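You operate a simulated robot arm through the tools that you are given. There is no shell and no other tool. Be economical: measure what you need, move in short steps, check, and stop when the job is done.

You are at the controls of a simulated robot arm. One attempt, no reset.

## Task
Turn the turntable's disc to 60 degrees, lock it, set pad five on it.
Fine: slacken the turntable knob first.

Only the result counts: the job must be done as asked and must still hold three seconds after the hand-in. Knocking over, shifting, dropping, spilling or breaking anything else fails it.

## Robot
A 6-joint arm with a two-finger parallel gripper, fixed in place. Base frame: the origin is at the foot of the arm, x ahead of it, y to its left, z up; the work surface is at about z = 0.8. Units: m, degrees, N and s.
With the tool pointing down near the work surface it reaches from about 0.34 to 0.76 m from the base axis. Its first joint turns from -66.0 to 66.0 degrees. Payload 2.45 kg.
The TCP is the grasp point between the finger pads, 0.024 m short of the fingertips. In the tool frame z runs along the fingers and y along their closing line. The gripper opens to 0.068 m. The fingers are 0.017 m wide and 0.01 m thick; the gripper's body (0.04 by 0.07 m) begins 0.041 m behind the TCP.
Orientation is that of the tool frame in the base frame, as a unit quaternion [x, y, z, w]. With the fingers straight down and closing along the base's y, the tool's x points along the base's -x, its y along +y and its z along -z.

## Interface
- The arm moves only by the tool arm_command. Its argument "deltas" is a list that holds one entry, the list of rows, each a list of 7 numbers: the shift along the tool's x, y, z in units of 25 mm (1.0 is 25 mm), then the turn, a rotation vector about the tool's x, y, z in units of 6 degrees (1.0 is 6 degrees), then the opening in per cent of the stroke, from 0 (shut) to 100 (fully open). In form: [[[dx, dy, dz, rx, ry, rz, grip], ...]]. A call has 1 to 12 rows; each row shifts and turns the commanded pose from where the row before left it, along the tool's axes as they then stand. A call with a number of a shift or a turn outside -1 to 1 is refused whole. Each row takes 0.2 s and may step no farther than 0.05 m and 8.6 degrees from the row before; otherwise, or with a gripper value out of range, the whole call is refused. A pose out of reach is approached as far as the arm can. The call stops where the force on the tool passes 40 N (or 10 N more than at its start, if that is more) or the arm is blocked; 0.2 s more then pass. Each finger travels about 0.108 m/s and halts on what it meets, pressing with about 29 N; the grip force reading is that of the motor and also rises with nothing between the fingers. The clock runs only during rows and for 0.2 s after the last one: add rows that do not move to give the fingers time. It gives the time, the measured TCP pose, the force on the tool (base axes), the opening and the grip force at its end, in the units of the frame above (readings bear some noise).
- Cameras (640 x 400 px; columns grow to the right, rows downward): "scene" is fixed at [0.1753, 0.4192, 1.4766]; the picture's right is [-0.77, -0.64, 0.00], its down [-0.34, 0.42, -0.84] and it looks along [0.54, -0.65, -0.54] (base axes); focal length 326 px, centre (320, 200). "wrist" rides on the gripper at [-0.032, 0, -0.039] in the tool frame; the picture's right is [0.00, -1.00, 0.00], its down [0.97, 0.00, -0.24] and it looks along [0.24, 0.00, 0.97] (tool axes); focal length 218 px, centre (320, 200). There is no depth. A picture from a camera that has moved, and an enlarged one, comes with that camera's place and axes in the base frame and with its lens. The place of the scene camera against the robot may be out by one fixed shift of up to 0.018 m in any direction.
- grab_frame(camera): a new picture of that camera. It takes no simulated time.
- inspect(camera, box): a new picture of the part [left, top, right, bottom] of that camera's present view, enlarged. It takes no simulated time.
- close_job(): hands the job in; it is judged then, once.

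Go step by step. Nothing tells you positions but the pictures and the camera data: compare them with the known pose of the tool, close in by small moves and look again before you grip or let go. The budget is 120 turns and 76 pictures, counting those below and the enlarged ones. Unless the task says otherwise, let go and move clear before handing in, and close with one line.

The tools are called after "Call:" by a JSON object that holds its "fn" and its "kwargs". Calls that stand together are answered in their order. arm_command: Moves the arm, as the interface text tells. Its arguments: {"type":"object","properties":{"deltas":{"type":"array","items":{"type":"array","items":{"type":"array","items":{"type":"number"}}}}},"required":["deltas"]} The other tools are called the same way: grab_frame (camera) takes a picture; inspect (camera, box) takes an enlarged picture of a part of a camera's view; close_job () hands the job in.

At the start:

```text
t: 0.0
tcp_pos: [0.4472, -0.0363, 1.1756]
orientation: [0.0, 1.0, 0.0, 0.0]
ft_force: [-0.1, -0.4, -0.5]
grip_width: 0.068
gripper_force: 0.1
```

scene: 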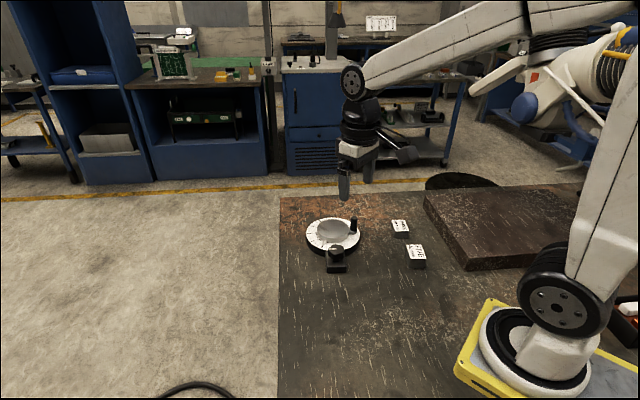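
wrist: 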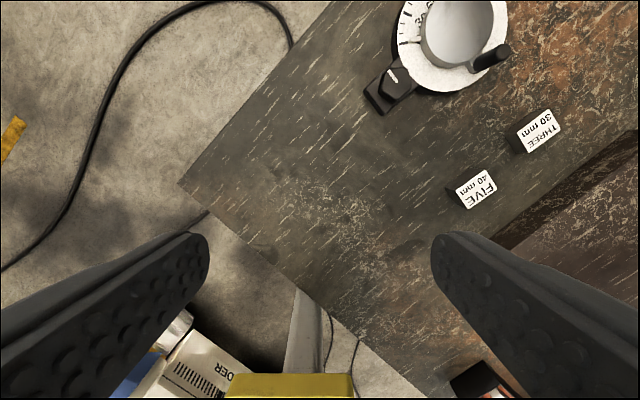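

I see a turntable with a white graduated disc, a peg handle on it, a dark block with a knob beside it, and two pads (THREE, FIVE). I will look closer at them first.

Call:
{"fn": "inspect", "kwargs": {"camera": "scene", "box": [280, 190, 440, 290]}}

Call:
{"fn": "inspect", "kwargs": {"camera": "wrist", "box": [360, 0, 580, 138]}}

```text
4.00 times, centred on (360, 240) of scene
camera zoom: at [0.1753, 0.4192, 1.4766], right [-0.77, -0.64, 0.0], down [-0.34, 0.42, -0.84], along [0.54, -0.65, -0.54], focal length 1305 px, centre (160, 40)
```

zoom: 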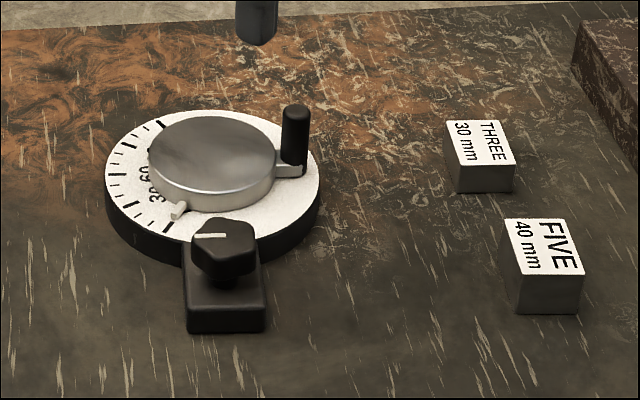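

```text
2.90 times, centred on (470, 69) of wrist
camera zoom: at [0.4789, -0.0365, 1.2136], right [0.0, -1.0, 0.0], down [-0.97, 0.0, 0.24], along [-0.24, 0.0, -0.97], focal length 633 px, centre (-115, 580)
```

zoom: 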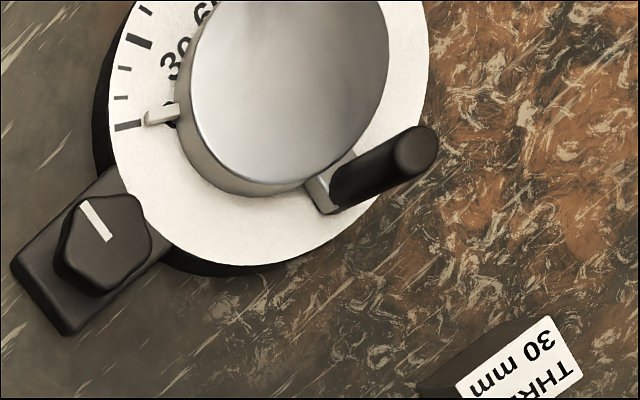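

The turntable has a fixed scale, a silver disc with a beige pointer and a crank peg, and a clamp knob at about (0.57, -0.15). I will move to above it for a closer look.

Call:
{"fn": "arm_command", "kwargs": {"deltas": [[[-0.97, -0.94, 0.83, 0, 0, 0, 100], [-0.97, -0.94, 0.83, 0, 0, 0, 100], [-0.97, -0.94, 0.83, 0, 0, 0, 100], [-0.97, -0.94, 0.83, 0, 0, 0, 100], [-0.97, -0.94, 0.83, 0, 0, 0, 100], [-0.97, -0.94, 0.83, 0, 0, 0, 100], [-0.97, -0.94, 0.83, 0, 0, 0, 100], [0, 0, 0, 0, 0, 0, 100]]]}}

Call:
{"fn": "grab_frame", "kwargs": {"camera": "wrist"}}

```text
t: 1.8
tcp_pos: [0.6171, -0.2041, 1.0301]
orientation: [-0.001, 1.0, 0.0, 0.0]
ft_force: [-0.5, -0.3, -0.3]
grip_width: 0.068
gripper_force: 0.0
```

```text
71 pictures are left
camera wrist: at [0.6485, -0.2033, 1.0682], right [0.0, -1.0, 0.0], down [-0.97, 0.0, 0.24], along [-0.24, 0.0, -0.97], focal length 218 px, centre (320, 200)
```

wrist: 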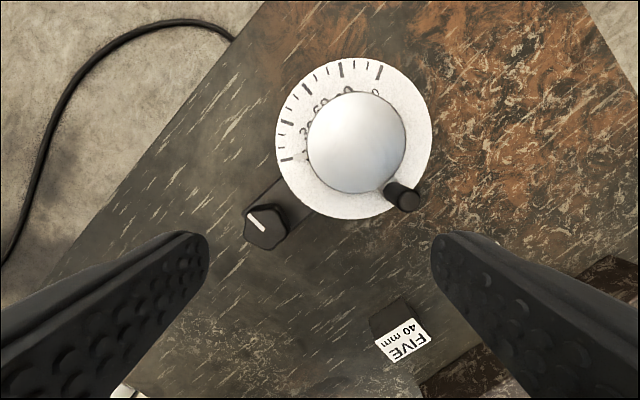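

Call:
{"fn": "inspect", "kwargs": {"camera": "wrist", "box": [232, 40, 456, 180]}}

Call:
{"fn": "inspect", "kwargs": {"camera": "wrist", "box": [232, 140, 456, 280]}}

```text
2.86 times, centred on (344, 110) of wrist
camera zoom: at [0.6485, -0.2033, 1.0682], right [0.0, -1.0, 0.0], down [-0.97, 0.0, 0.24], along [-0.24, 0.0, -0.97], focal length 624 px, centre (251, 457)
```

zoom: 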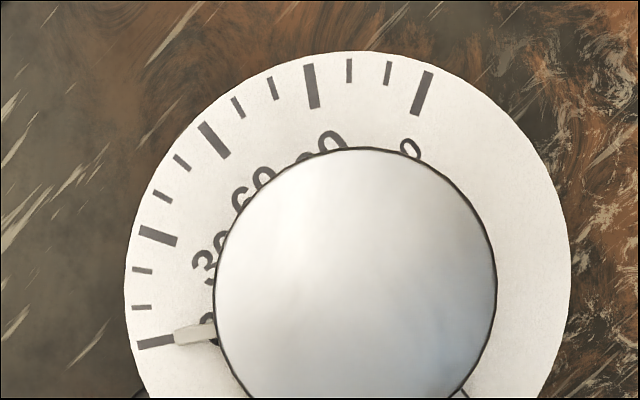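

```text
2.86 times, centred on (344, 210) of wrist
camera zoom: at [0.6485, -0.2033, 1.0682], right [0.0, -1.0, 0.0], down [-0.97, 0.0, 0.24], along [-0.24, 0.0, -0.97], focal length 624 px, centre (251, 171)
```

zoom: 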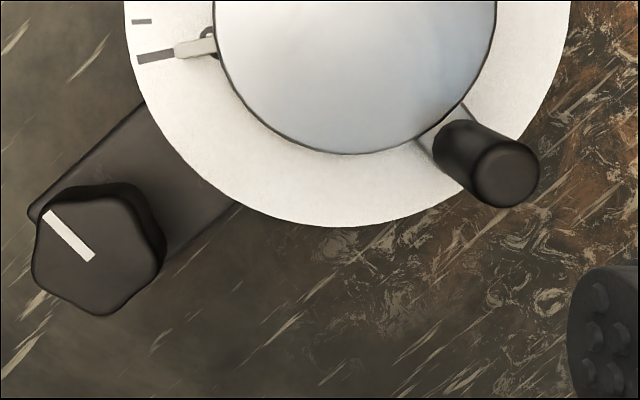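

Scale reads 0–120 clockwise, 10° per tick, and the pointer stands near 0. I put the knob at about (0.568, -0.147), top z≈0.86, disc centre about (0.654, -0.238), and the peg at (0.601, -0.281), top z≈0.883. Next I go above the knob and turn the gripper so I have range for counter-clockwise turning.

Call:
{"fn": "arm_command", "kwargs": {"deltas": [[[0.49, 0.57, 0.6, 0, 0, 0, 100], [0.49, 0.57, 0.6, 0, 0, 0, 100], [0.49, 0.57, 0.6, 0, 0, 0, 100], [0.49, 0.57, 0.6, 0, 0, 0, 100], [0, 0, 0, 0, 0, 1, 100], [0, 0, 0, 0, 0, 1, 100], [0, 0, 0, 0, 0, 1, 100], [0, 0, 0, 0, 0, 1, 100], [0, 0, 0, 0, 0, 1, 100], [0, 0, 0, 0, 0, 1, 100], [0, 0, 0, 0, 0, 1, 100], [0, 0, 0, 0, 0, 0.83, 100]]]}}

Call:
{"fn": "grab_frame", "kwargs": {"camera": "wrist"}}

Call:
{"fn": "inspect", "kwargs": {"camera": "scene", "box": [280, 190, 440, 290]}}

```text
t: 4.4
tcp_pos: [0.5693, -0.1449, 0.9706]
orientation: [0.399, 0.917, 0.0, 0.0]
ft_force: [0.9, 0.3, -0.5]
grip_width: 0.0679
gripper_force: 0.1
```

```text
68 pictures are left
camera wrist: at [0.5892, -0.1673, 1.0082], right [-0.73, -0.68, 0.0], down [-0.66, 0.71, 0.24], along [-0.16, 0.18, -0.97], focal length 218 px, centre (320, 200)
```

wrist: 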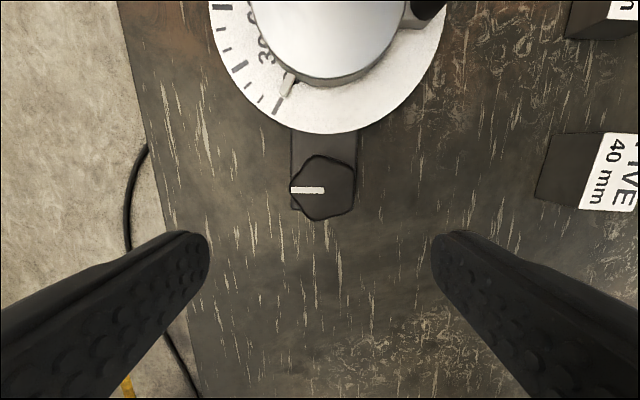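

```text
4.00 times, centred on (360, 240) of scene
camera zoom: at [0.1753, 0.4192, 1.4766], right [-0.77, -0.64, 0.0], down [-0.34, 0.42, -0.84], along [0.54, -0.65, -0.54], focal length 1305 px, centre (160, 40)
```

zoom: 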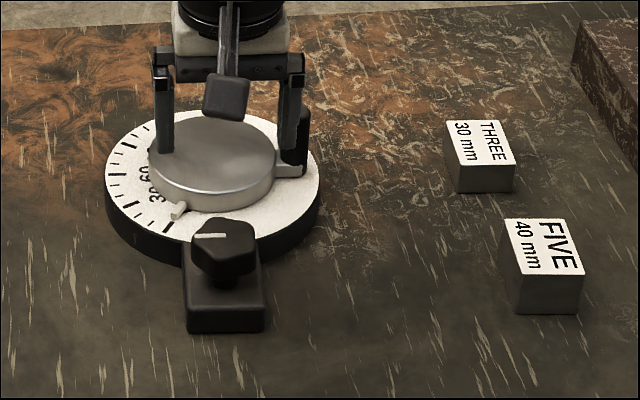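

The knob is almost centred under the gripper, at about (0.5685, -0.1485). I descend over it, leaving the fingertips above its base block.

Call:
{"fn": "arm_command", "kwargs": {"deltas": [[[-0.083, -0.12, 0.8, 0, 0, 0, 100], [0, 0, 0.8, 0, 0, 0, 100], [0, 0, 0.8, 0, 0, 0, 100], [0, 0, 0.8, 0, 0, 0, 100], [0, 0, 0.5, 0, 0, 0, 100], [0, 0, 0.3, 0, 0, 0, 100], [0, 0, 0, 0, 0, 0, 100]]]}}

Call:
{"fn": "inspect", "kwargs": {"camera": "scene", "box": [280, 190, 440, 290]}}

Call:
{"fn": "grab_frame", "kwargs": {"camera": "wrist"}}

```text
t: 6.0
tcp_pos: [0.5685, -0.148, 0.8686]
orientation: [0.399, 0.917, 0.0, -0.001]
ft_force: [-0.6, 0.0, 0.6]
grip_width: 0.0679
gripper_force: 0.0
```

```text
4.00 times, centred on (360, 240) of scene
camera zoom: at [0.1753, 0.4192, 1.4766], right [-0.77, -0.64, 0.0], down [-0.34, 0.42, -0.84], along [0.54, -0.65, -0.54], focal length 1305 px, centre (160, 40)
```

zoom: 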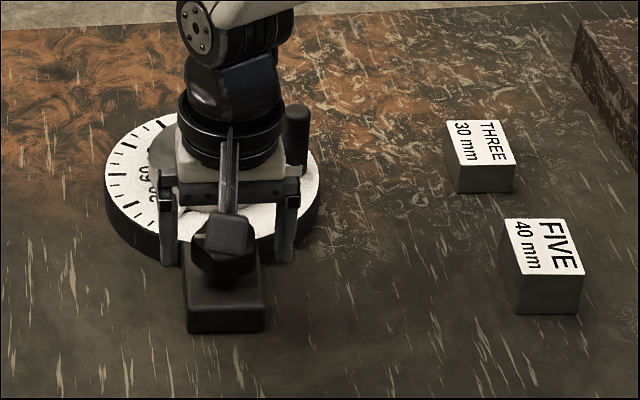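

```text
65 pictures are left
camera wrist: at [0.5885, -0.1709, 0.9082], right [-0.73, -0.68, 0.0], down [-0.66, 0.71, 0.24], along [-0.16, 0.18, -0.97], focal length 218 px, centre (320, 200)
```

wrist: 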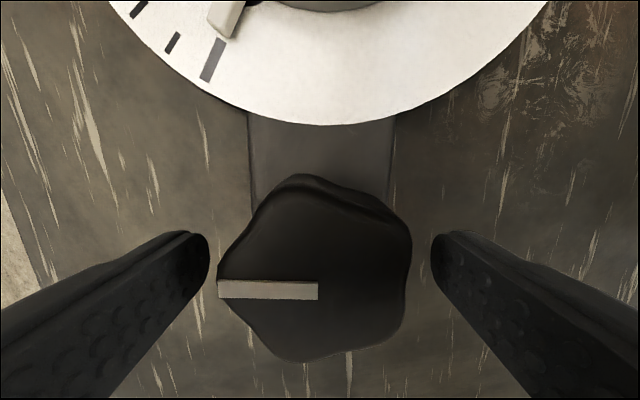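

The knob sits centred between the fingers. I lower a few millimetres and close on it.

Call:
{"fn": "arm_command", "kwargs": {"deltas": [[[0, 0, 0.24, 0, 0, 0, 100], [0, 0, 0, 0, 0, 0, 50], [0, 0, 0, 0, 0, 0, 40], [0, 0, 0, 0, 0, 0, 40]]]}}

Call:
{"fn": "grab_frame", "kwargs": {"camera": "wrist"}}

```text
t: 7.0
tcp_pos: [0.5678, -0.1473, 0.8654]
orientation: [0.398, 0.917, 0.001, 0.0]
ft_force: [1.6, 4.8, 0.9]
grip_width: 0.0452
gripper_force: 29.0
```

```text
64 pictures are left
camera wrist: at [0.5885, -0.1704, 0.9023], right [-0.73, -0.68, 0.0], down [-0.66, 0.71, 0.24], along [-0.16, 0.18, -0.97], focal length 218 px, centre (320, 200)
```

wrist: 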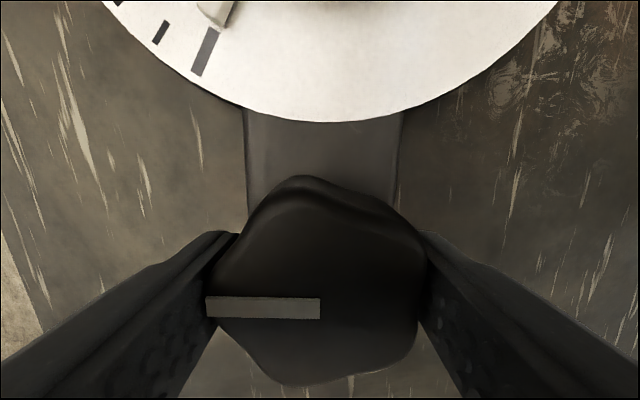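

It is gripped at 45 mm. I turn counter-clockwise 30° and check that the knob follows.

Call:
{"fn": "arm_command", "kwargs": {"deltas": [[[0, 0, 0, 0, 0, -0.7, 40], [0, 0, 0, 0, 0, -0.7, 40], [0, 0, 0, 0, 0, -0.7, 40], [0, 0, 0, 0, 0, -0.7, 40], [0, 0, 0, 0, 0, -0.7, 40], [0, 0, 0, 0, 0, -0.7, 40], [0, 0, 0, 0, 0, -0.8, 40]]]}}

Call:
{"fn": "grab_frame", "kwargs": {"camera": "wrist"}}

```text
t: 8.6
tcp_pos: [0.5669, -0.1482, 0.8634]
orientation: [0.147, 0.989, 0.0, 0.0]
ft_force: [-5.6, 6.2, 8.3]
grip_width: 0.0452
gripper_force: 28.7
```

```text
63 pictures are left
camera wrist: at [0.5969, -0.157, 0.9023], right [-0.29, -0.96, 0.0], down [-0.93, 0.28, 0.24], along [-0.23, 0.07, -0.97], focal length 218 px, centre (320, 200)
```

wrist: 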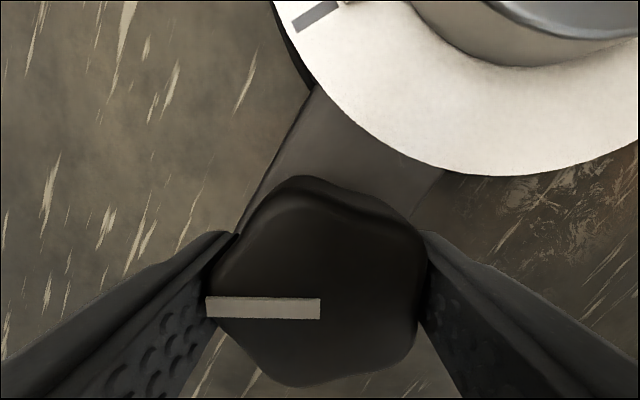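

The knob follows the gripper. I continue to about 90° in total.

Call:
{"fn": "arm_command", "kwargs": {"deltas": [[[0, 0, 0, 0, 0, -0.85, 40], [0, 0, 0, 0, 0, -0.85, 40], [0, 0, 0, 0, 0, -0.85, 40], [0, 0, 0, 0, 0, -0.85, 40], [0, 0, 0, 0, 0, -0.85, 40], [0, 0, 0, 0, 0, -0.85, 40], [0, 0, 0, 0, 0, -0.85, 40], [0, 0, 0, 0, 0, -0.85, 40], [0, 0, 0, 0, 0, -0.85, 40], [0, 0, 0, 0, 0, -0.85, 40], [0, 0, 0, 0, 0, -0.85, 40], [0, 0, 0, 0, 0, -0.65, 40]]]}}

Call:
{"fn": "grab_frame", "kwargs": {"camera": "wrist"}}

```text
t: 11.2
tcp_pos: [0.5691, -0.149, 0.8643]
orientation: [-0.367, 0.93, 0.001, 0.001]
ft_force: [4.5, -17.0, 3.0]
grip_width: 0.0454
gripper_force: 28.8
```

```text
62 pictures are left
camera wrist: at [0.5902, -0.1267, 0.9022], right [0.68, -0.73, 0.0], down [-0.71, -0.66, 0.24], along [-0.17, -0.16, -0.97], focal length 218 px, centre (320, 200)
```

wrist: 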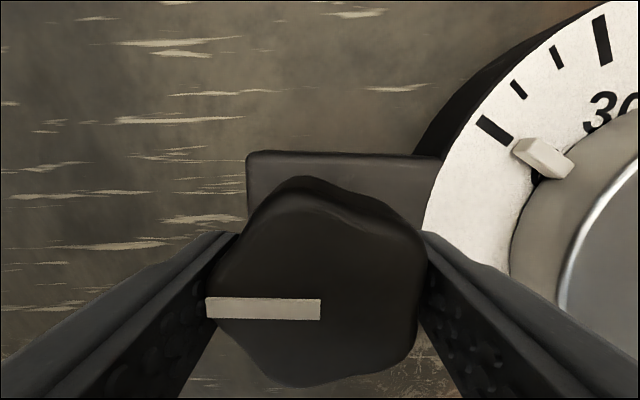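

The knob turned 90° loose. I let go, rise, and look at the turntable.

Call:
{"fn": "arm_command", "kwargs": {"deltas": [[[0, 0, 0, 0, 0, 0, 78], [0, 0, 0, 0, 0, 0, 78], [0, 0, -0.6, 0, 0, 0, 78], [0, 0, -1, 0, 0, 0, 78], [0, 0, -1, 0, 0, 0, 78], [0, 0, -1, 0, 0, 0, 78], [0, 0, -1, 0, 0, 0, 78]]]}}

Call:
{"fn": "grab_frame", "kwargs": {"camera": "wrist"}}

```text
t: 12.8
tcp_pos: [0.5678, -0.147, 0.9788]
orientation: [-0.366, 0.931, 0.001, -0.001]
ft_force: [-0.6, 0.9, -0.4]
grip_width: 0.053
gripper_force: 0.1
```

```text
61 pictures are left
camera wrist: at [0.59, -0.1247, 1.0169], right [0.68, -0.73, 0.0], down [-0.71, -0.66, 0.24], along [-0.18, -0.16, -0.97], focal length 218 px, centre (320, 200)
```

wrist: 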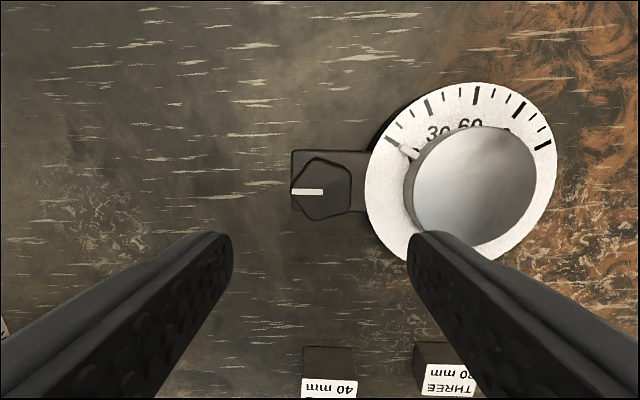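

The knob index now points 90° away from its locked place. Next I move above the peg with the closing line tangential to its path.

Call:
{"fn": "arm_command", "kwargs": {"deltas": [[[0.536, -0.962, 0.1, 0, 0, 0, 90], [0.536, -0.962, 0.1, 0, 0, 0, 90], [0.536, -0.962, 0.1, 0, 0, 0, 90], [0.536, -0.962, 0.1, 0, 0, 0, 90], [0.536, -0.962, 0.1, 0, 0, 0, 90], [0, 0, 0, 0, 0, 0.6, 90]]]}}

Call:
{"fn": "grab_frame", "kwargs": {"camera": "wrist"}}

```text
t: 14.2
tcp_pos: [0.6012, -0.2817, 0.9664]
orientation: [-0.337, 0.942, 0.001, 0.0]
ft_force: [-0.2, 0.0, 0.6]
grip_width: 0.0614
gripper_force: 0.0
```

```text
60 pictures are left
camera wrist: at [0.6248, -0.2611, 1.0046], right [0.64, -0.77, 0.0], down [-0.75, -0.62, 0.24], along [-0.19, -0.15, -0.97], focal length 218 px, centre (320, 200)
```

wrist: 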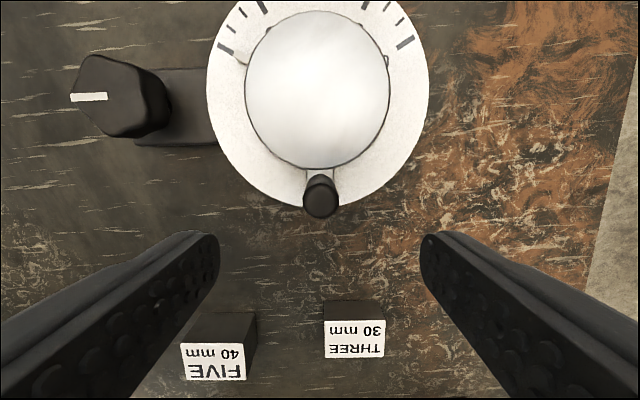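

The peg is directly below. I descend on it.

Call:
{"fn": "arm_command", "kwargs": {"deltas": [[[-0.04, 0.03, 0.9, 0, 0, 0, 90], [0, 0, 0.9, 0, 0, 0, 90], [0, 0, 0.9, 0, 0, 0, 90], [0, 0, 0.7, 0, 0, 0, 90], [0, 0, 0.4, 0, 0, 0, 90], [0, 0, 0, 0, 0, 0, 90]]]}}

Call:
{"fn": "grab_frame", "kwargs": {"camera": "wrist"}}

Call:
{"fn": "inspect", "kwargs": {"camera": "scene", "box": [280, 190, 440, 290]}}

```text
t: 15.6
tcp_pos: [0.6004, -0.2806, 0.8718]
orientation: [-0.337, 0.941, -0.001, 0.0]
ft_force: [-0.6, -0.5, -0.3]
grip_width: 0.0611
gripper_force: 0.1
```

```text
59 pictures are left
camera wrist: at [0.6248, -0.2597, 0.9098], right [0.64, -0.77, 0.0], down [-0.75, -0.62, 0.24], along [-0.19, -0.15, -0.97], focal length 218 px, centre (320, 200)
```

wrist: 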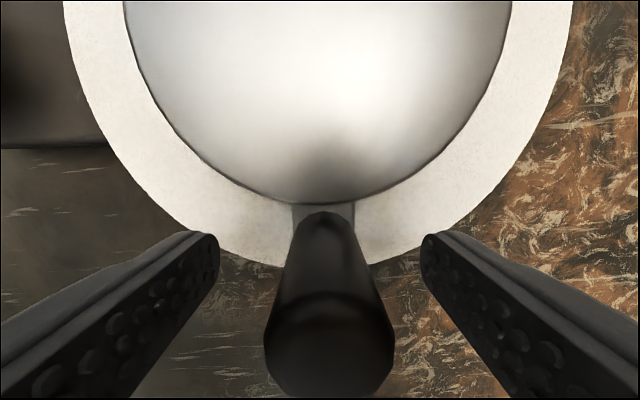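

```text
4.00 times, centred on (360, 240) of scene
camera zoom: at [0.1753, 0.4192, 1.4766], right [-0.77, -0.64, 0.0], down [-0.34, 0.42, -0.84], along [0.54, -0.65, -0.54], focal length 1305 px, centre (160, 40)
```

zoom: 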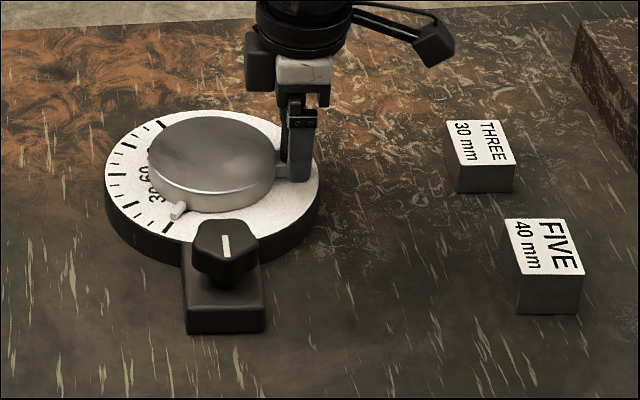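

The peg is between the fingers. I close on it.

Call:
{"fn": "arm_command", "kwargs": {"deltas": [[[0, -0.05, 0, 0, 0, 0, 50], [0, 0, 0, 0, 0, 0, 20], [0, 0, 0, 0, 0, 0, 20], [0, 0, 0, 0, 0, 0, 20]]]}}

```text
t: 16.6
tcp_pos: [0.6016, -0.2817, 0.8709]
orientation: [-0.337, 0.941, 0.0, 0.0]
ft_force: [1.2, 0.0, 1.0]
grip_width: 0.0215
gripper_force: 28.8
```

Gripped. I swing the peg along its arc 30° clockwise in 5° steps and check.

Call:
{"fn": "arm_command", "kwargs": {"deltas": [[[-0.01, 0.227, 0, 0, 0, 0.833, 20], [-0.01, 0.227, 0, 0, 0, 0.833, 20], [-0.01, 0.227, 0, 0, 0, 0.833, 20], [-0.01, 0.227, 0, 0, 0, 0.833, 20], [-0.01, 0.227, 0, 0, 0, 0.833, 20], [-0.01, 0.227, 0, 0, 0, 0.833, 20]]]}}

Call:
{"fn": "inspect", "kwargs": {"camera": "scene", "box": [300, 210, 380, 260]}}

Call:
{"fn": "grab_frame", "kwargs": {"camera": "wrist"}}

```text
t: 18.0
tcp_pos: [0.5869, -0.2509, 0.8714]
orientation: [-0.081, 0.997, 0.0, 0.0]
ft_force: [-8.5, -3.8, 14.5]
grip_width: 0.0219
gripper_force: 28.9
```

```text
8.00 times, centred on (340, 235) of scene
camera zoom: at [0.1747, 0.4192, 1.4766], right [-0.77, -0.64, 0.0], down [-0.34, 0.42, -0.84], along [0.54, -0.65, -0.54], focal length 2611 px, centre (160, -80)
```

zoom: 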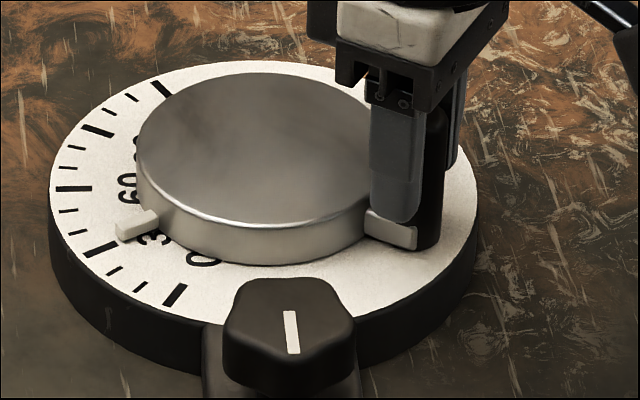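

```text
56 pictures are left
camera wrist: at [0.618, -0.2456, 0.91], right [0.16, -0.99, 0.0], down [-0.96, -0.16, 0.24], along [-0.24, -0.04, -0.97], focal length 218 px, centre (320, 200)
```

wrist: 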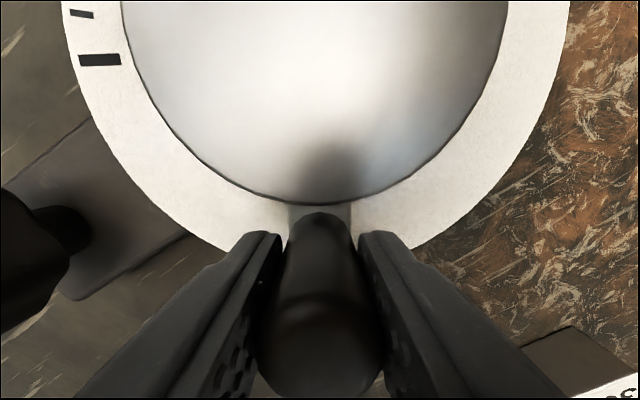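

The disc follows, pointer around 30–35. I go on 20° more.

Call:
{"fn": "arm_command", "kwargs": {"deltas": [[[-0.01, 0.227, 0, 0, 0, 0.833, 20], [-0.01, 0.227, 0, 0, 0, 0.833, 20], [-0.01, 0.227, 0, 0, 0, 0.833, 20], [-0.01, 0.227, 0, 0, 0, 0.833, 20]]]}}

Call:
{"fn": "inspect", "kwargs": {"camera": "scene", "box": [300, 210, 380, 260]}}

```text
t: 19.0
tcp_pos: [0.5861, -0.2279, 0.8719]
orientation: [0.093, 0.996, 0.0, 0.0]
ft_force: [-2.4, -3.4, 6.7]
grip_width: 0.0218
gripper_force: 28.9
```

```text
8.00 times, centred on (340, 235) of scene
camera zoom: at [0.1751, 0.4191, 1.4766], right [-0.77, -0.64, 0.0], down [-0.34, 0.42, -0.84], along [0.54, -0.65, -0.54], focal length 2611 px, centre (160, -80)
```

zoom: 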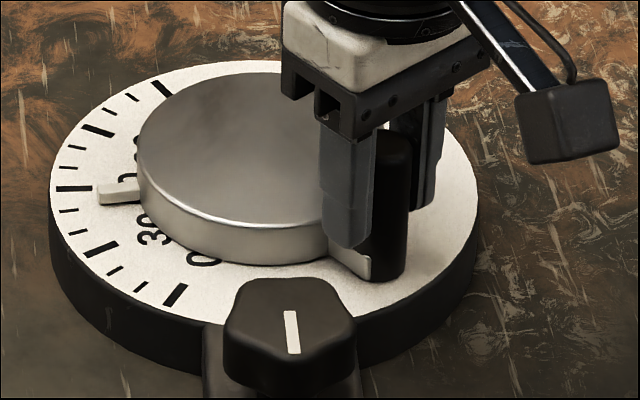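

By tool geometry I am at about 51–52°. I move 8° more, then measure carefully.

Call:
{"fn": "arm_command", "kwargs": {"deltas": [[[-0.007, 0.182, 0, 0, 0, 0.667, 20], [-0.007, 0.182, 0, 0, 0, 0.667, 20], [0, 0, 0, 0, 0, 0, 20]]]}}

Call:
{"fn": "inspect", "kwargs": {"camera": "scene", "box": [300, 212, 364, 252]}}

```text
t: 19.8
tcp_pos: [0.5909, -0.2185, 0.8722]
orientation: [0.161, 0.987, 0.001, 0.0]
ft_force: [-7.3, -1.4, 9.5]
grip_width: 0.0218
gripper_force: 29.4
```

```text
10.00 times, centred on (332, 232) of scene
camera zoom: at [0.1749, 0.4192, 1.4766], right [-0.77, -0.64, 0.0], down [-0.34, 0.42, -0.84], along [0.54, -0.65, -0.54], focal length 3264 px, centre (200, -120)
```

zoom: 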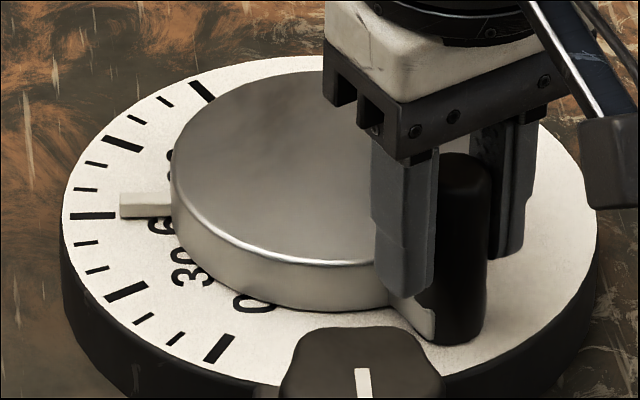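

The pointer stands near 60. I let go gently, rise and check from straight above.

Call:
{"fn": "arm_command", "kwargs": {"deltas": [[[0, 0, 0, 0, 0, 0, 40], [0, 0, 0, 0, 0, 0, 60], [0, 0, 0, 0, 0, 0, 60], [0, 0, -1, 0, 0, 0, 60], [0, 0, -1, 0, 0, 0, 60], [0, 0, -1, 0, 0, 0, 60], [-0.5, -0.3, -1, 0, 0, 0, 60], [-0.5, -0.3, -1, 0, 0, 0, 60], [0, 0, 0, 0, 0, 0, 60]]]}}

Call:
{"fn": "grab_frame", "kwargs": {"camera": "wrist"}}

```text
t: 21.8
tcp_pos: [0.6082, -0.2427, 0.9964]
orientation: [0.161, 0.987, 0.0, 0.0]
ft_force: [0.4, 0.6, 0.2]
grip_width: 0.0406
gripper_force: 0.1
```

```text
53 pictures are left
camera wrist: at [0.6378, -0.253, 1.0341], right [-0.32, -0.95, 0.0], down [-0.92, 0.31, 0.24], along [-0.23, 0.08, -0.97], focal length 218 px, centre (320, 200)
```

wrist: 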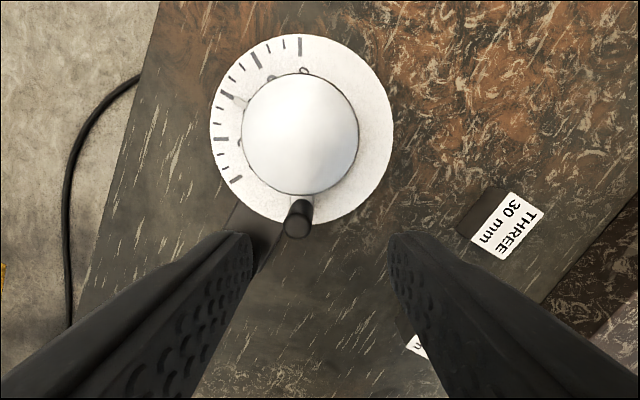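

Call:
{"fn": "inspect", "kwargs": {"camera": "wrist", "box": [204, 30, 332, 110]}}

Call:
{"fn": "inspect", "kwargs": {"camera": "wrist", "box": [200, 85, 280, 135]}}

Call:
{"fn": "inspect", "kwargs": {"camera": "wrist", "box": [200, 30, 392, 240]}}

```text
5.00 times, centred on (268, 70) of wrist
camera zoom: at [0.6378, -0.253, 1.0341], right [-0.32, -0.95, 0.0], down [-0.92, 0.31, 0.24], along [-0.23, 0.08, -0.97], focal length 1091 px, centre (580, 850)
```

zoom: 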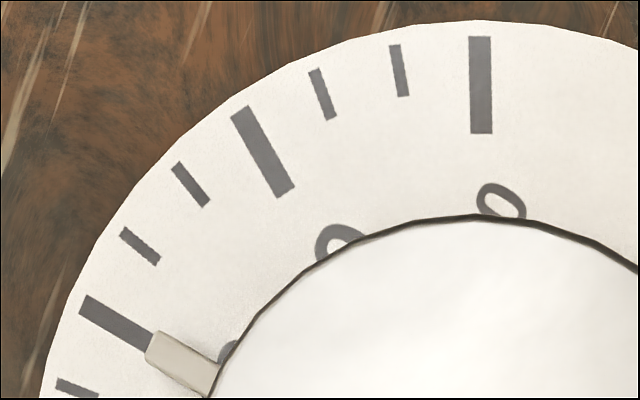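

```text
8.00 times, centred on (240, 110) of wrist
camera zoom: at [0.6378, -0.253, 1.0341], right [-0.32, -0.95, 0.0], down [-0.92, 0.31, 0.24], along [-0.23, 0.08, -0.97], focal length 1746 px, centre (960, 920)
```

zoom: 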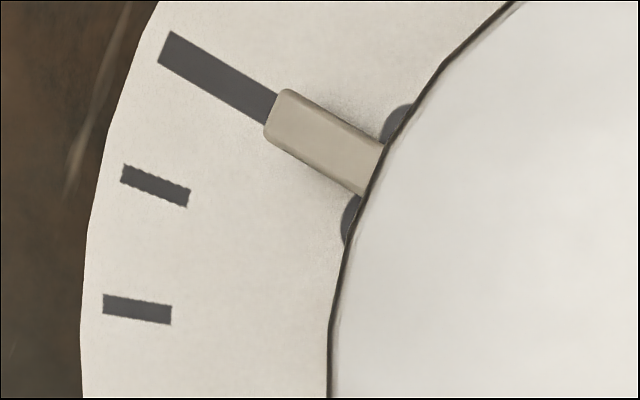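

```text
1.90 times, centred on (296, 135) of wrist
camera zoom: at [0.6378, -0.253, 1.0341], right [-0.32, -0.95, 0.0], down [-0.92, 0.31, 0.24], along [-0.23, 0.08, -0.97], focal length 416 px, centre (366, 324)
```

zoom: 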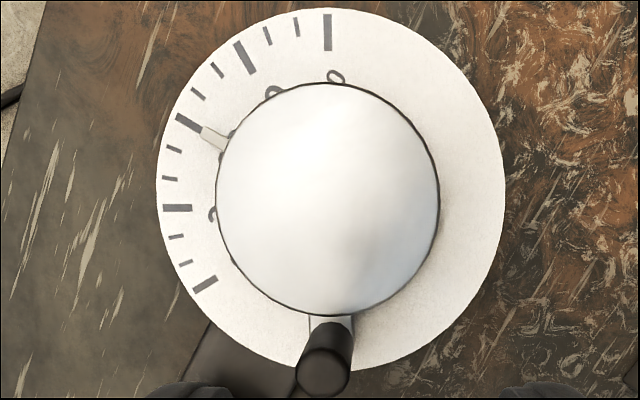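

The pointer is collinear with the 60 tick, within about 0.3° after allowing for parallax. Now I go back over the knob with the gripper yaw at which I left it.

Call:
{"fn": "arm_command", "kwargs": {"deltas": [[[0.683, 0.772, 0, 0, 0, 0, 78], [0.683, 0.772, 0, 0, 0, 0, 78], [0.683, 0.772, 0, 0, 0, 0, 78], [0.683, 0.772, 0, 0, 0, 0, 78], [0, 0, 0, 0, 0, -1, 78], [0, 0, 0, 0, 0, -1, 78], [0, 0, 0, 0, 0, -1, 78], [0, 0, 0, 0, 0, -1, 78], [0, 0, 0, 0, 0, -1, 78], [0, 0, 0, 0, 0, -1, 78], [0, 0, 0, 0, 0, -1, 78], [0, 0, 0, 0, 0, -1, 78]]]}}

Call:
{"fn": "arm_command", "kwargs": {"deltas": [[[0, 0, 0, 0, 0, -0.75, 88], [0, 0, 0, 0, 0, -0.75, 88], [0, 0, 0, 0, 0, -0.75, 88], [0, 0, 0.8, 0, 0, 0, 88], [0, 0, 0, 0, 0, 0, 88]]]}}

Call:
{"fn": "grab_frame", "kwargs": {"camera": "wrist"}}

```text
t: 24.4
tcp_pos: [0.5688, -0.1474, 0.9954]
orientation: [-0.255, 0.967, -0.001, 0.0]
ft_force: [-1.0, 0.8, -0.5]
grip_width: 0.0532
gripper_force: 0.1
```

```text
t: 25.6
tcp_pos: [0.5684, -0.1479, 0.9759]
orientation: [-0.366, 0.93, 0.0, 0.0]
ft_force: [0.3, 0.3, 0.2]
grip_width: 0.0597
gripper_force: 0.0
```

```text
49 pictures are left
camera wrist: at [0.5915, -0.1245, 1.0139], right [0.68, -0.73, 0.0], down [-0.71, -0.66, 0.24], along [-0.18, -0.16, -0.97], focal length 218 px, centre (320, 200)
```

wrist: 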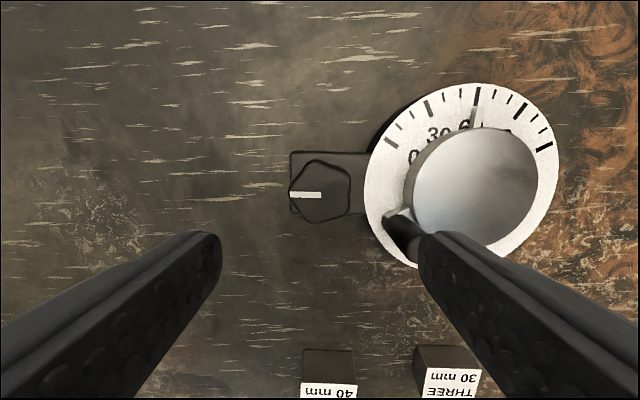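

The knob is centred, and the fingers clear the peg. I descend and grip.

Call:
{"fn": "arm_command", "kwargs": {"deltas": [[[0, 0, 0.9, 0, 0, 0, 88], [0, 0, 0.9, 0, 0, 0, 88], [0, 0, 0.9, 0, 0, 0, 88], [0, 0, 0.9, 0, 0, 0, 88], [0, 0, 0.6, 0, 0, 0, 88], [0, 0, 0.28, 0, 0, 0, 88], [0, 0, 0, 0, 0, 0, 60], [0, 0, 0, 0, 0, 0, 40], [0, 0, 0, 0, 0, 0, 40]]]}}

Call:
{"fn": "grab_frame", "kwargs": {"camera": "wrist"}}

```text
t: 27.6
tcp_pos: [0.5694, -0.1473, 0.8655]
orientation: [-0.365, 0.931, -0.001, 0.001]
ft_force: [10.0, -11.3, -0.2]
grip_width: 0.0455
gripper_force: 29.3
```

```text
48 pictures are left
camera wrist: at [0.5923, -0.1244, 0.904], right [0.68, -0.73, 0.0], down [-0.71, -0.66, 0.24], along [-0.17, -0.16, -0.97], focal length 218 px, centre (320, 200)
```

wrist: 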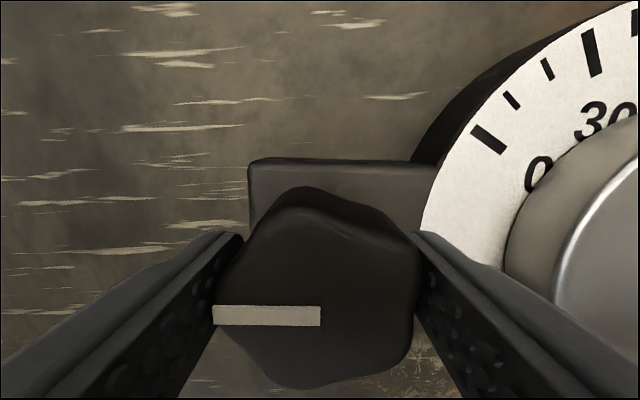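

Gripped. I turn clockwise, 72° first.

Call:
{"fn": "arm_command", "kwargs": {"deltas": [[[0, -0.03, 0, 0, 0, 1, 40], [0, 0, 0, 0, 0, 1, 40], [0, 0, 0, 0, 0, 1, 40], [0, 0, 0, 0, 0, 1, 40], [0, 0, 0, 0, 0, 1, 40], [0, 0, 0, 0, 0, 1, 40], [0, 0, 0, 0, 0, 1, 40], [0, 0, 0, 0, 0, 1, 40], [0, 0, 0, 0, 0, 1, 40], [0, 0, 0, 0, 0, 1, 40], [0, 0, 0, 0, 0, 1, 40], [0, 0, 0, 0, 0, 1, 40]]]}}

Call:
{"fn": "arm_command", "kwargs": {"deltas": [[[0, 0, 0, 0, 0, 0.8, 40], [0, 0, 0, 0, 0, 0.8, 40], [0, 0, 0, 0, 0, 0.8, 40], [0, 0, 0, 0, 0, 0.6, 40], [0, 0, 0, 0, 0, 0, 40]]]}}

Call:
{"fn": "grab_frame", "kwargs": {"camera": "wrist"}}

Call:
{"fn": "inspect", "kwargs": {"camera": "scene", "box": [280, 190, 440, 290]}}

```text
t: 30.2
tcp_pos: [0.5692, -0.1487, 0.8651]
orientation: [0.252, 0.968, 0.0, 0.001]
ft_force: [3.5, -15.0, 20.6]
grip_width: 0.0453
gripper_force: 28.8
```

```text
t: 31.4
tcp_pos: [0.5697, -0.1473, 0.8643]
orientation: [0.4, 0.916, 0.0, 0.0]
ft_force: [-1.3, -17.4, 11.2]
grip_width: 0.0457
gripper_force: 28.8
```

```text
47 pictures are left
camera wrist: at [0.5901, -0.1704, 0.9022], right [-0.73, -0.68, 0.0], down [-0.66, 0.71, 0.24], along [-0.16, 0.18, -0.97], focal length 218 px, centre (320, 200)
```

wrist: 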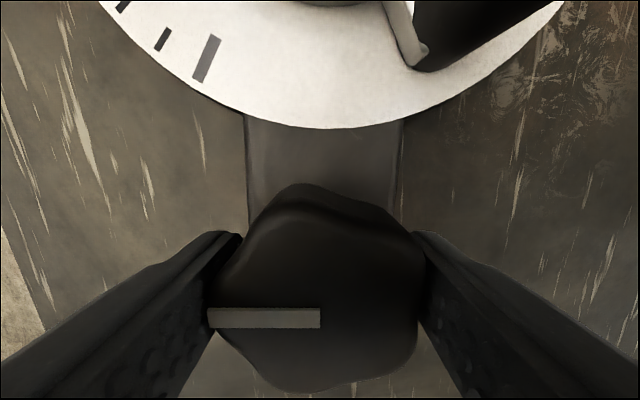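

```text
4.00 times, centred on (360, 240) of scene
camera zoom: at [0.175, 0.4188, 1.4767], right [-0.77, -0.64, 0.0], down [-0.34, 0.42, -0.84], along [0.54, -0.65, -0.54], focal length 1305 px, centre (160, 40)
```

zoom: 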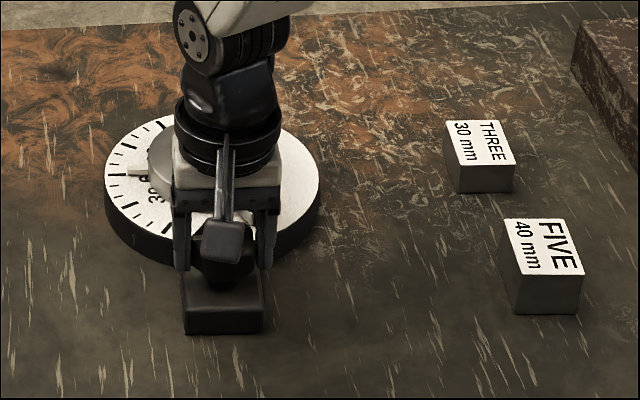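

The knob is back at its original angle. I turn a little further to seat it firmly.

Call:
{"fn": "arm_command", "kwargs": {"deltas": [[[0, 0, 0, 0, 0, 0.7, 40], [0, 0, 0, 0, 0, 0.7, 40], [0, 0, 0, 0, 0, 0.7, 40], [0, 0, 0, 0, 0, 0, 40]]]}}

Call:
{"fn": "grab_frame", "kwargs": {"camera": "wrist"}}

```text
t: 32.4
tcp_pos: [0.57, -0.1449, 0.8626]
orientation: [0.498, 0.867, 0.0, -0.003]
ft_force: [0.5, 10.4, -4.4]
grip_width: 0.0453
gripper_force: 28.4
```

```text
45 pictures are left
camera wrist: at [0.5836, -0.1719, 0.9012], right [-0.86, -0.5, 0.0], down [-0.49, 0.84, 0.24], along [-0.13, 0.21, -0.97], focal length 218 px, centre (320, 200)
```

wrist: 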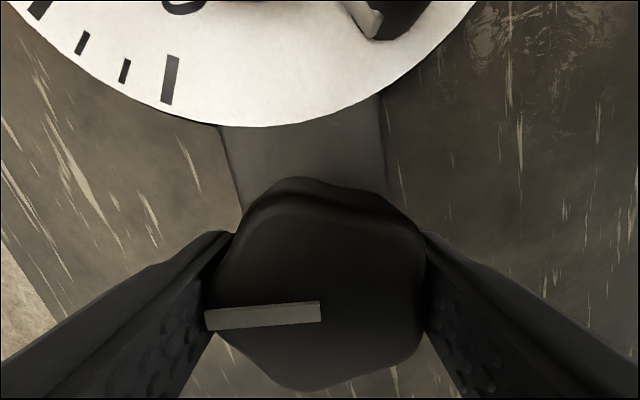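

The knob now lags the gripper by about 5°, so it is tight. I release, rise and check the disc angle.

Call:
{"fn": "arm_command", "kwargs": {"deltas": [[[0, 0, 0, 0, 0, 0, 80], [0, 0, 0, 0, 0, 0, 80], [0, 0, -0.6, 0, 0, 0, 80], [0, 0, -1, 0, 0, 0, 80], [0, 0, -1, 0, 0, 0, 80], [0, 0, -1, 0, 0, 0, 80], [0, 0, -1, 0, 0, 0, 80], [-1, 0, -0.3, 0, 0, 0, 80], [-1, 0, 0, 0, 0, 0, 80], [-1, 0, 0, 0, 0, 0, 80], [0, 0, 0, 0, 0, 0, 80]]]}}

Call:
{"fn": "grab_frame", "kwargs": {"camera": "wrist"}}

```text
t: 34.8
tcp_pos: [0.6064, -0.2118, 0.9872]
orientation: [0.498, 0.867, 0.0, -0.001]
ft_force: [0.9, -0.7, 0.4]
grip_width: 0.054
gripper_force: 0.1
```

```text
44 pictures are left
camera wrist: at [0.6221, -0.2398, 1.0254], right [-0.86, -0.5, 0.0], down [-0.49, 0.84, 0.24], along [-0.12, 0.21, -0.97], focal length 218 px, centre (320, 200)
```

wrist: 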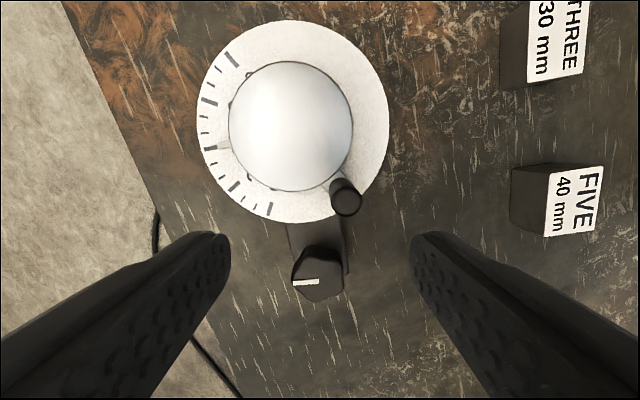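

Call:
{"fn": "inspect", "kwargs": {"camera": "wrist", "box": [190, 120, 270, 170]}}

Call:
{"fn": "inspect", "kwargs": {"camera": "wrist", "box": [270, 220, 366, 310]}}

Call:
{"fn": "inspect", "kwargs": {"camera": "wrist", "box": [480, 0, 640, 250]}}

```text
8.00 times, centred on (230, 145) of wrist
camera zoom: at [0.6221, -0.2398, 1.0254], right [-0.86, -0.5, 0.0], down [-0.49, 0.84, 0.24], along [-0.12, 0.21, -0.97], focal length 1746 px, centre (1040, 640)
```

zoom: 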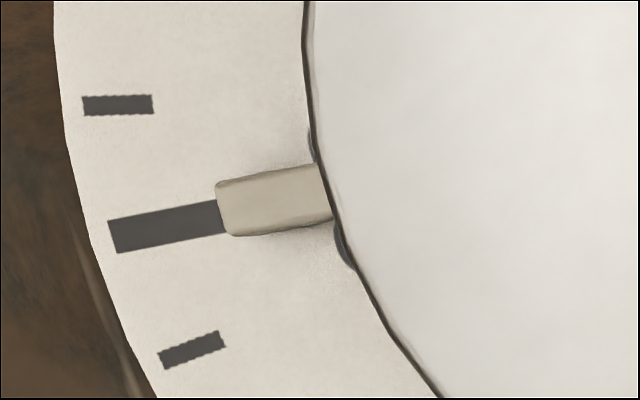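

```text
4.44 times, centred on (318, 265) of wrist
camera zoom: at [0.6221, -0.2398, 1.0254], right [-0.86, -0.5, 0.0], down [-0.49, 0.84, 0.24], along [-0.12, 0.21, -0.97], focal length 970 px, centre (329, -89)
```

zoom: 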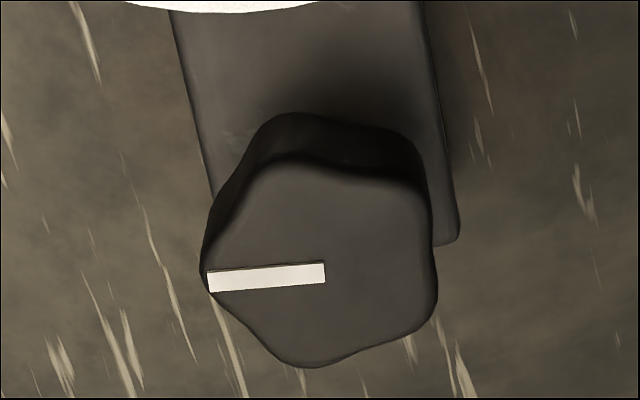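

```text
1.60 times, centred on (560, 125) of wrist
camera zoom: at [0.6221, -0.2398, 1.0254], right [-0.86, -0.5, 0.0], down [-0.49, 0.84, 0.24], along [-0.12, 0.21, -0.97], focal length 349 px, centre (-64, 320)
```

zoom: 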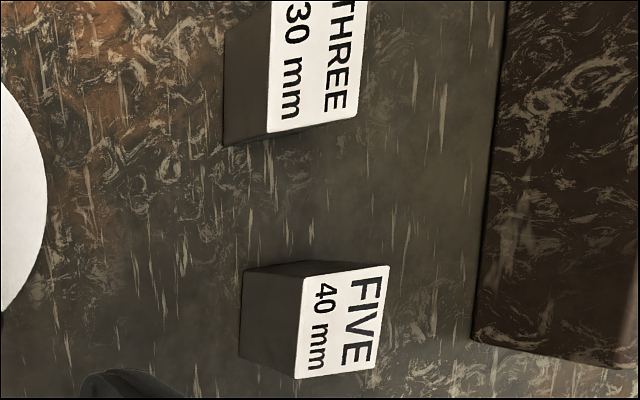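

The pointer still reads 60 (within about half a degree) and the knob is tight. Pad FIVE I triangulate at about (0.40, -0.31), top z≈0.835–0.84; I move above it.

Call:
{"fn": "arm_command", "kwargs": {"deltas": [[[0.076, -0.964, 0, 0, 0, 0, 100], [0.076, -0.964, 0, 0, 0, 0, 100], [0.076, -0.964, 0, 0, 0, 0, 100], [0.076, -0.964, 0, 0, 0, 0, 100], [0.076, -0.964, 0, 0, 0, 0, 100], [0.076, -0.964, 0, 0, 0, 0, 100], [0.076, -0.964, 0, 0, 0, 0, 100], [0.076, -0.964, 0, 0, 0, 0, 100], [0.076, -0.964, 0, 0, 0, 0, 100], [0, 0, 0, 0, 0, 0, 100]]]}}

Call:
{"fn": "grab_frame", "kwargs": {"camera": "wrist"}}

```text
t: 37.0
tcp_pos: [0.4102, -0.3076, 0.9872]
orientation: [0.498, 0.867, -0.001, 0.0]
ft_force: [0.4, 1.1, 0.1]
grip_width: 0.068
gripper_force: 0.1
```

```text
40 pictures are left
camera wrist: at [0.426, -0.3339, 1.0245], right [-0.86, -0.51, 0.0], down [-0.49, 0.84, 0.24], along [-0.12, 0.21, -0.97], focal length 218 px, centre (320, 200)
```

wrist: 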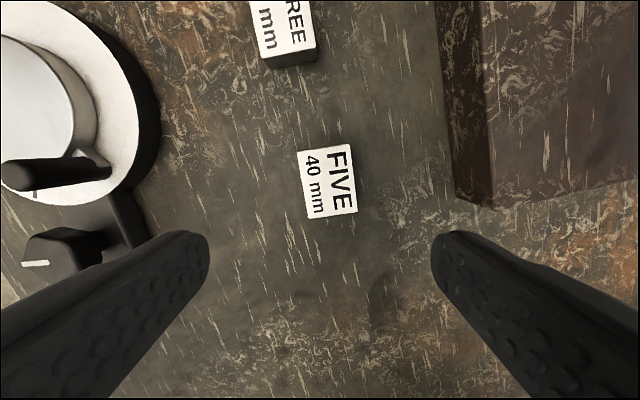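

FIVE is at about (0.4055, -0.3117), about 46 × 57 mm, skewed 8° to the gripper. I align to it and come down part of the way.

Call:
{"fn": "arm_command", "kwargs": {"deltas": [[[-0.05, -0.25, 0.5, 0, 0, -0.66, 100], [0, 0, 0.5, 0, 0, -0.67, 100], [0, 0, 0.8, 0, 0, 0, 100], [0, 0, 0.8, 0, 0, 0, 100], [0, 0, 0.6, 0, 0, 0, 100], [0, 0, 0, 0, 0, 0, 100]]]}}

Call:
{"fn": "grab_frame", "kwargs": {"camera": "wrist"}}

Call:
{"fn": "inspect", "kwargs": {"camera": "scene", "box": [360, 200, 456, 280]}}

```text
t: 38.4
tcp_pos: [0.4051, -0.3123, 0.907]
orientation: [0.436, 0.9, 0.0, 0.0]
ft_force: [0.1, 0.0, 0.0]
grip_width: 0.0678
gripper_force: 0.1
```

```text
39 pictures are left
camera wrist: at [0.4251, -0.3368, 0.9444], right [-0.78, -0.62, 0.0], down [-0.6, 0.76, 0.24], along [-0.15, 0.19, -0.97], focal length 218 px, centre (320, 200)
```

wrist: 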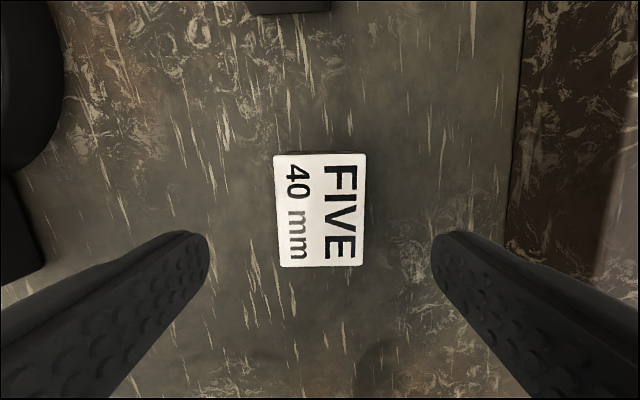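

```text
5.00 times, centred on (408, 240) of scene
camera zoom: at [0.1753, 0.4192, 1.4766], right [-0.77, -0.64, 0.0], down [-0.34, 0.42, -0.84], along [0.54, -0.65, -0.54], focal length 1632 px, centre (-120, 0)
```

zoom: 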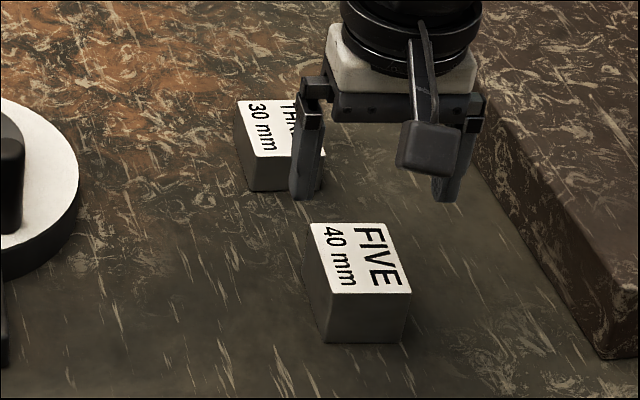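

Aligned; the pad stands about 40 mm tall. I go down to TCP z≈0.833 and check before closing.

Call:
{"fn": "arm_command", "kwargs": {"deltas": [[[0, 0, 0.9, 0, 0, 0, 100], [0, 0, 0.9, 0, 0, 0, 100], [0, 0, 0.7, 0, 0, 0, 100], [0, 0, 0.4, 0, 0, 0, 100], [0, 0, 0, 0, 0, 0, 100]]]}}

Call:
{"fn": "grab_frame", "kwargs": {"camera": "wrist"}}

Call:
{"fn": "inspect", "kwargs": {"camera": "scene", "box": [360, 200, 456, 280]}}

```text
t: 39.6
tcp_pos: [0.4059, -0.3123, 0.8344]
orientation: [0.437, 0.9, 0.001, 0.001]
ft_force: [0.4, 0.9, 0.1]
grip_width: 0.0681
gripper_force: 0.0
```

```text
37 pictures are left
camera wrist: at [0.4257, -0.3359, 0.8722], right [-0.78, -0.62, 0.0], down [-0.6, 0.76, 0.24], along [-0.15, 0.19, -0.97], focal length 218 px, centre (320, 200)
```

wrist: 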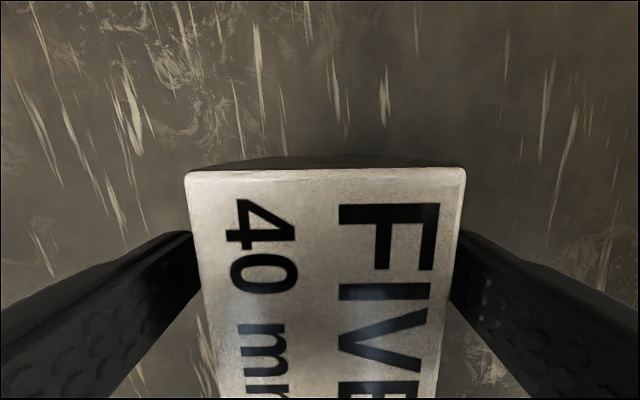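

```text
5.00 times, centred on (408, 240) of scene
camera zoom: at [0.1753, 0.4192, 1.4766], right [-0.77, -0.64, 0.0], down [-0.34, 0.42, -0.84], along [0.54, -0.65, -0.54], focal length 1632 px, centre (-120, 0)
```

zoom: 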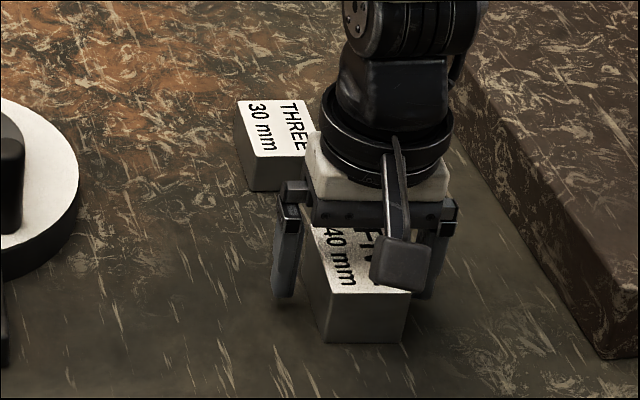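

The pad lies between the fingers. I close and lift slightly.

Call:
{"fn": "arm_command", "kwargs": {"deltas": [[[0, -0.03, 0, 0, 0, 0, 80], [0, 0, 0, 0, 0, 0, 55], [0, 0, 0, 0, 0, 0, 50], [0, 0, 0, 0, 0, 0, 50]]]}}

Call:
{"fn": "arm_command", "kwargs": {"deltas": [[[0, 0, -0.4, 0, 0, 0, 50], [0, 0, -0.8, 0, 0, 0, 50], [0, 0, 0, 0, 0, 0, 50]]]}}

Call:
{"fn": "inspect", "kwargs": {"camera": "scene", "box": [360, 200, 456, 280]}}

```text
t: 40.6
tcp_pos: [0.4071, -0.311, 0.8334]
orientation: [0.436, 0.9, 0.0, 0.0]
ft_force: [-1.4, -1.3, 2.0]
grip_width: 0.045
gripper_force: 28.3
```

```text
t: 41.4
tcp_pos: [0.4052, -0.3116, 0.865]
orientation: [0.436, 0.9, 0.0, -0.001]
ft_force: [0.4, -0.2, -9.6]
grip_width: 0.0449
gripper_force: 29.4
```

```text
5.00 times, centred on (408, 240) of scene
camera zoom: at [0.1754, 0.4191, 1.4766], right [-0.77, -0.64, 0.0], down [-0.34, 0.42, -0.84], along [0.54, -0.65, -0.54], focal length 1632 px, centre (-120, 0)
```

zoom: 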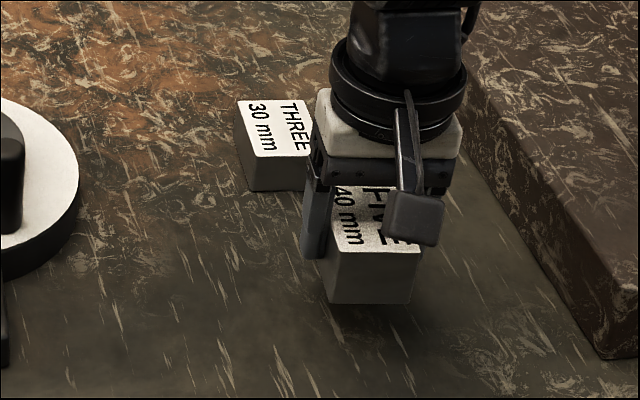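

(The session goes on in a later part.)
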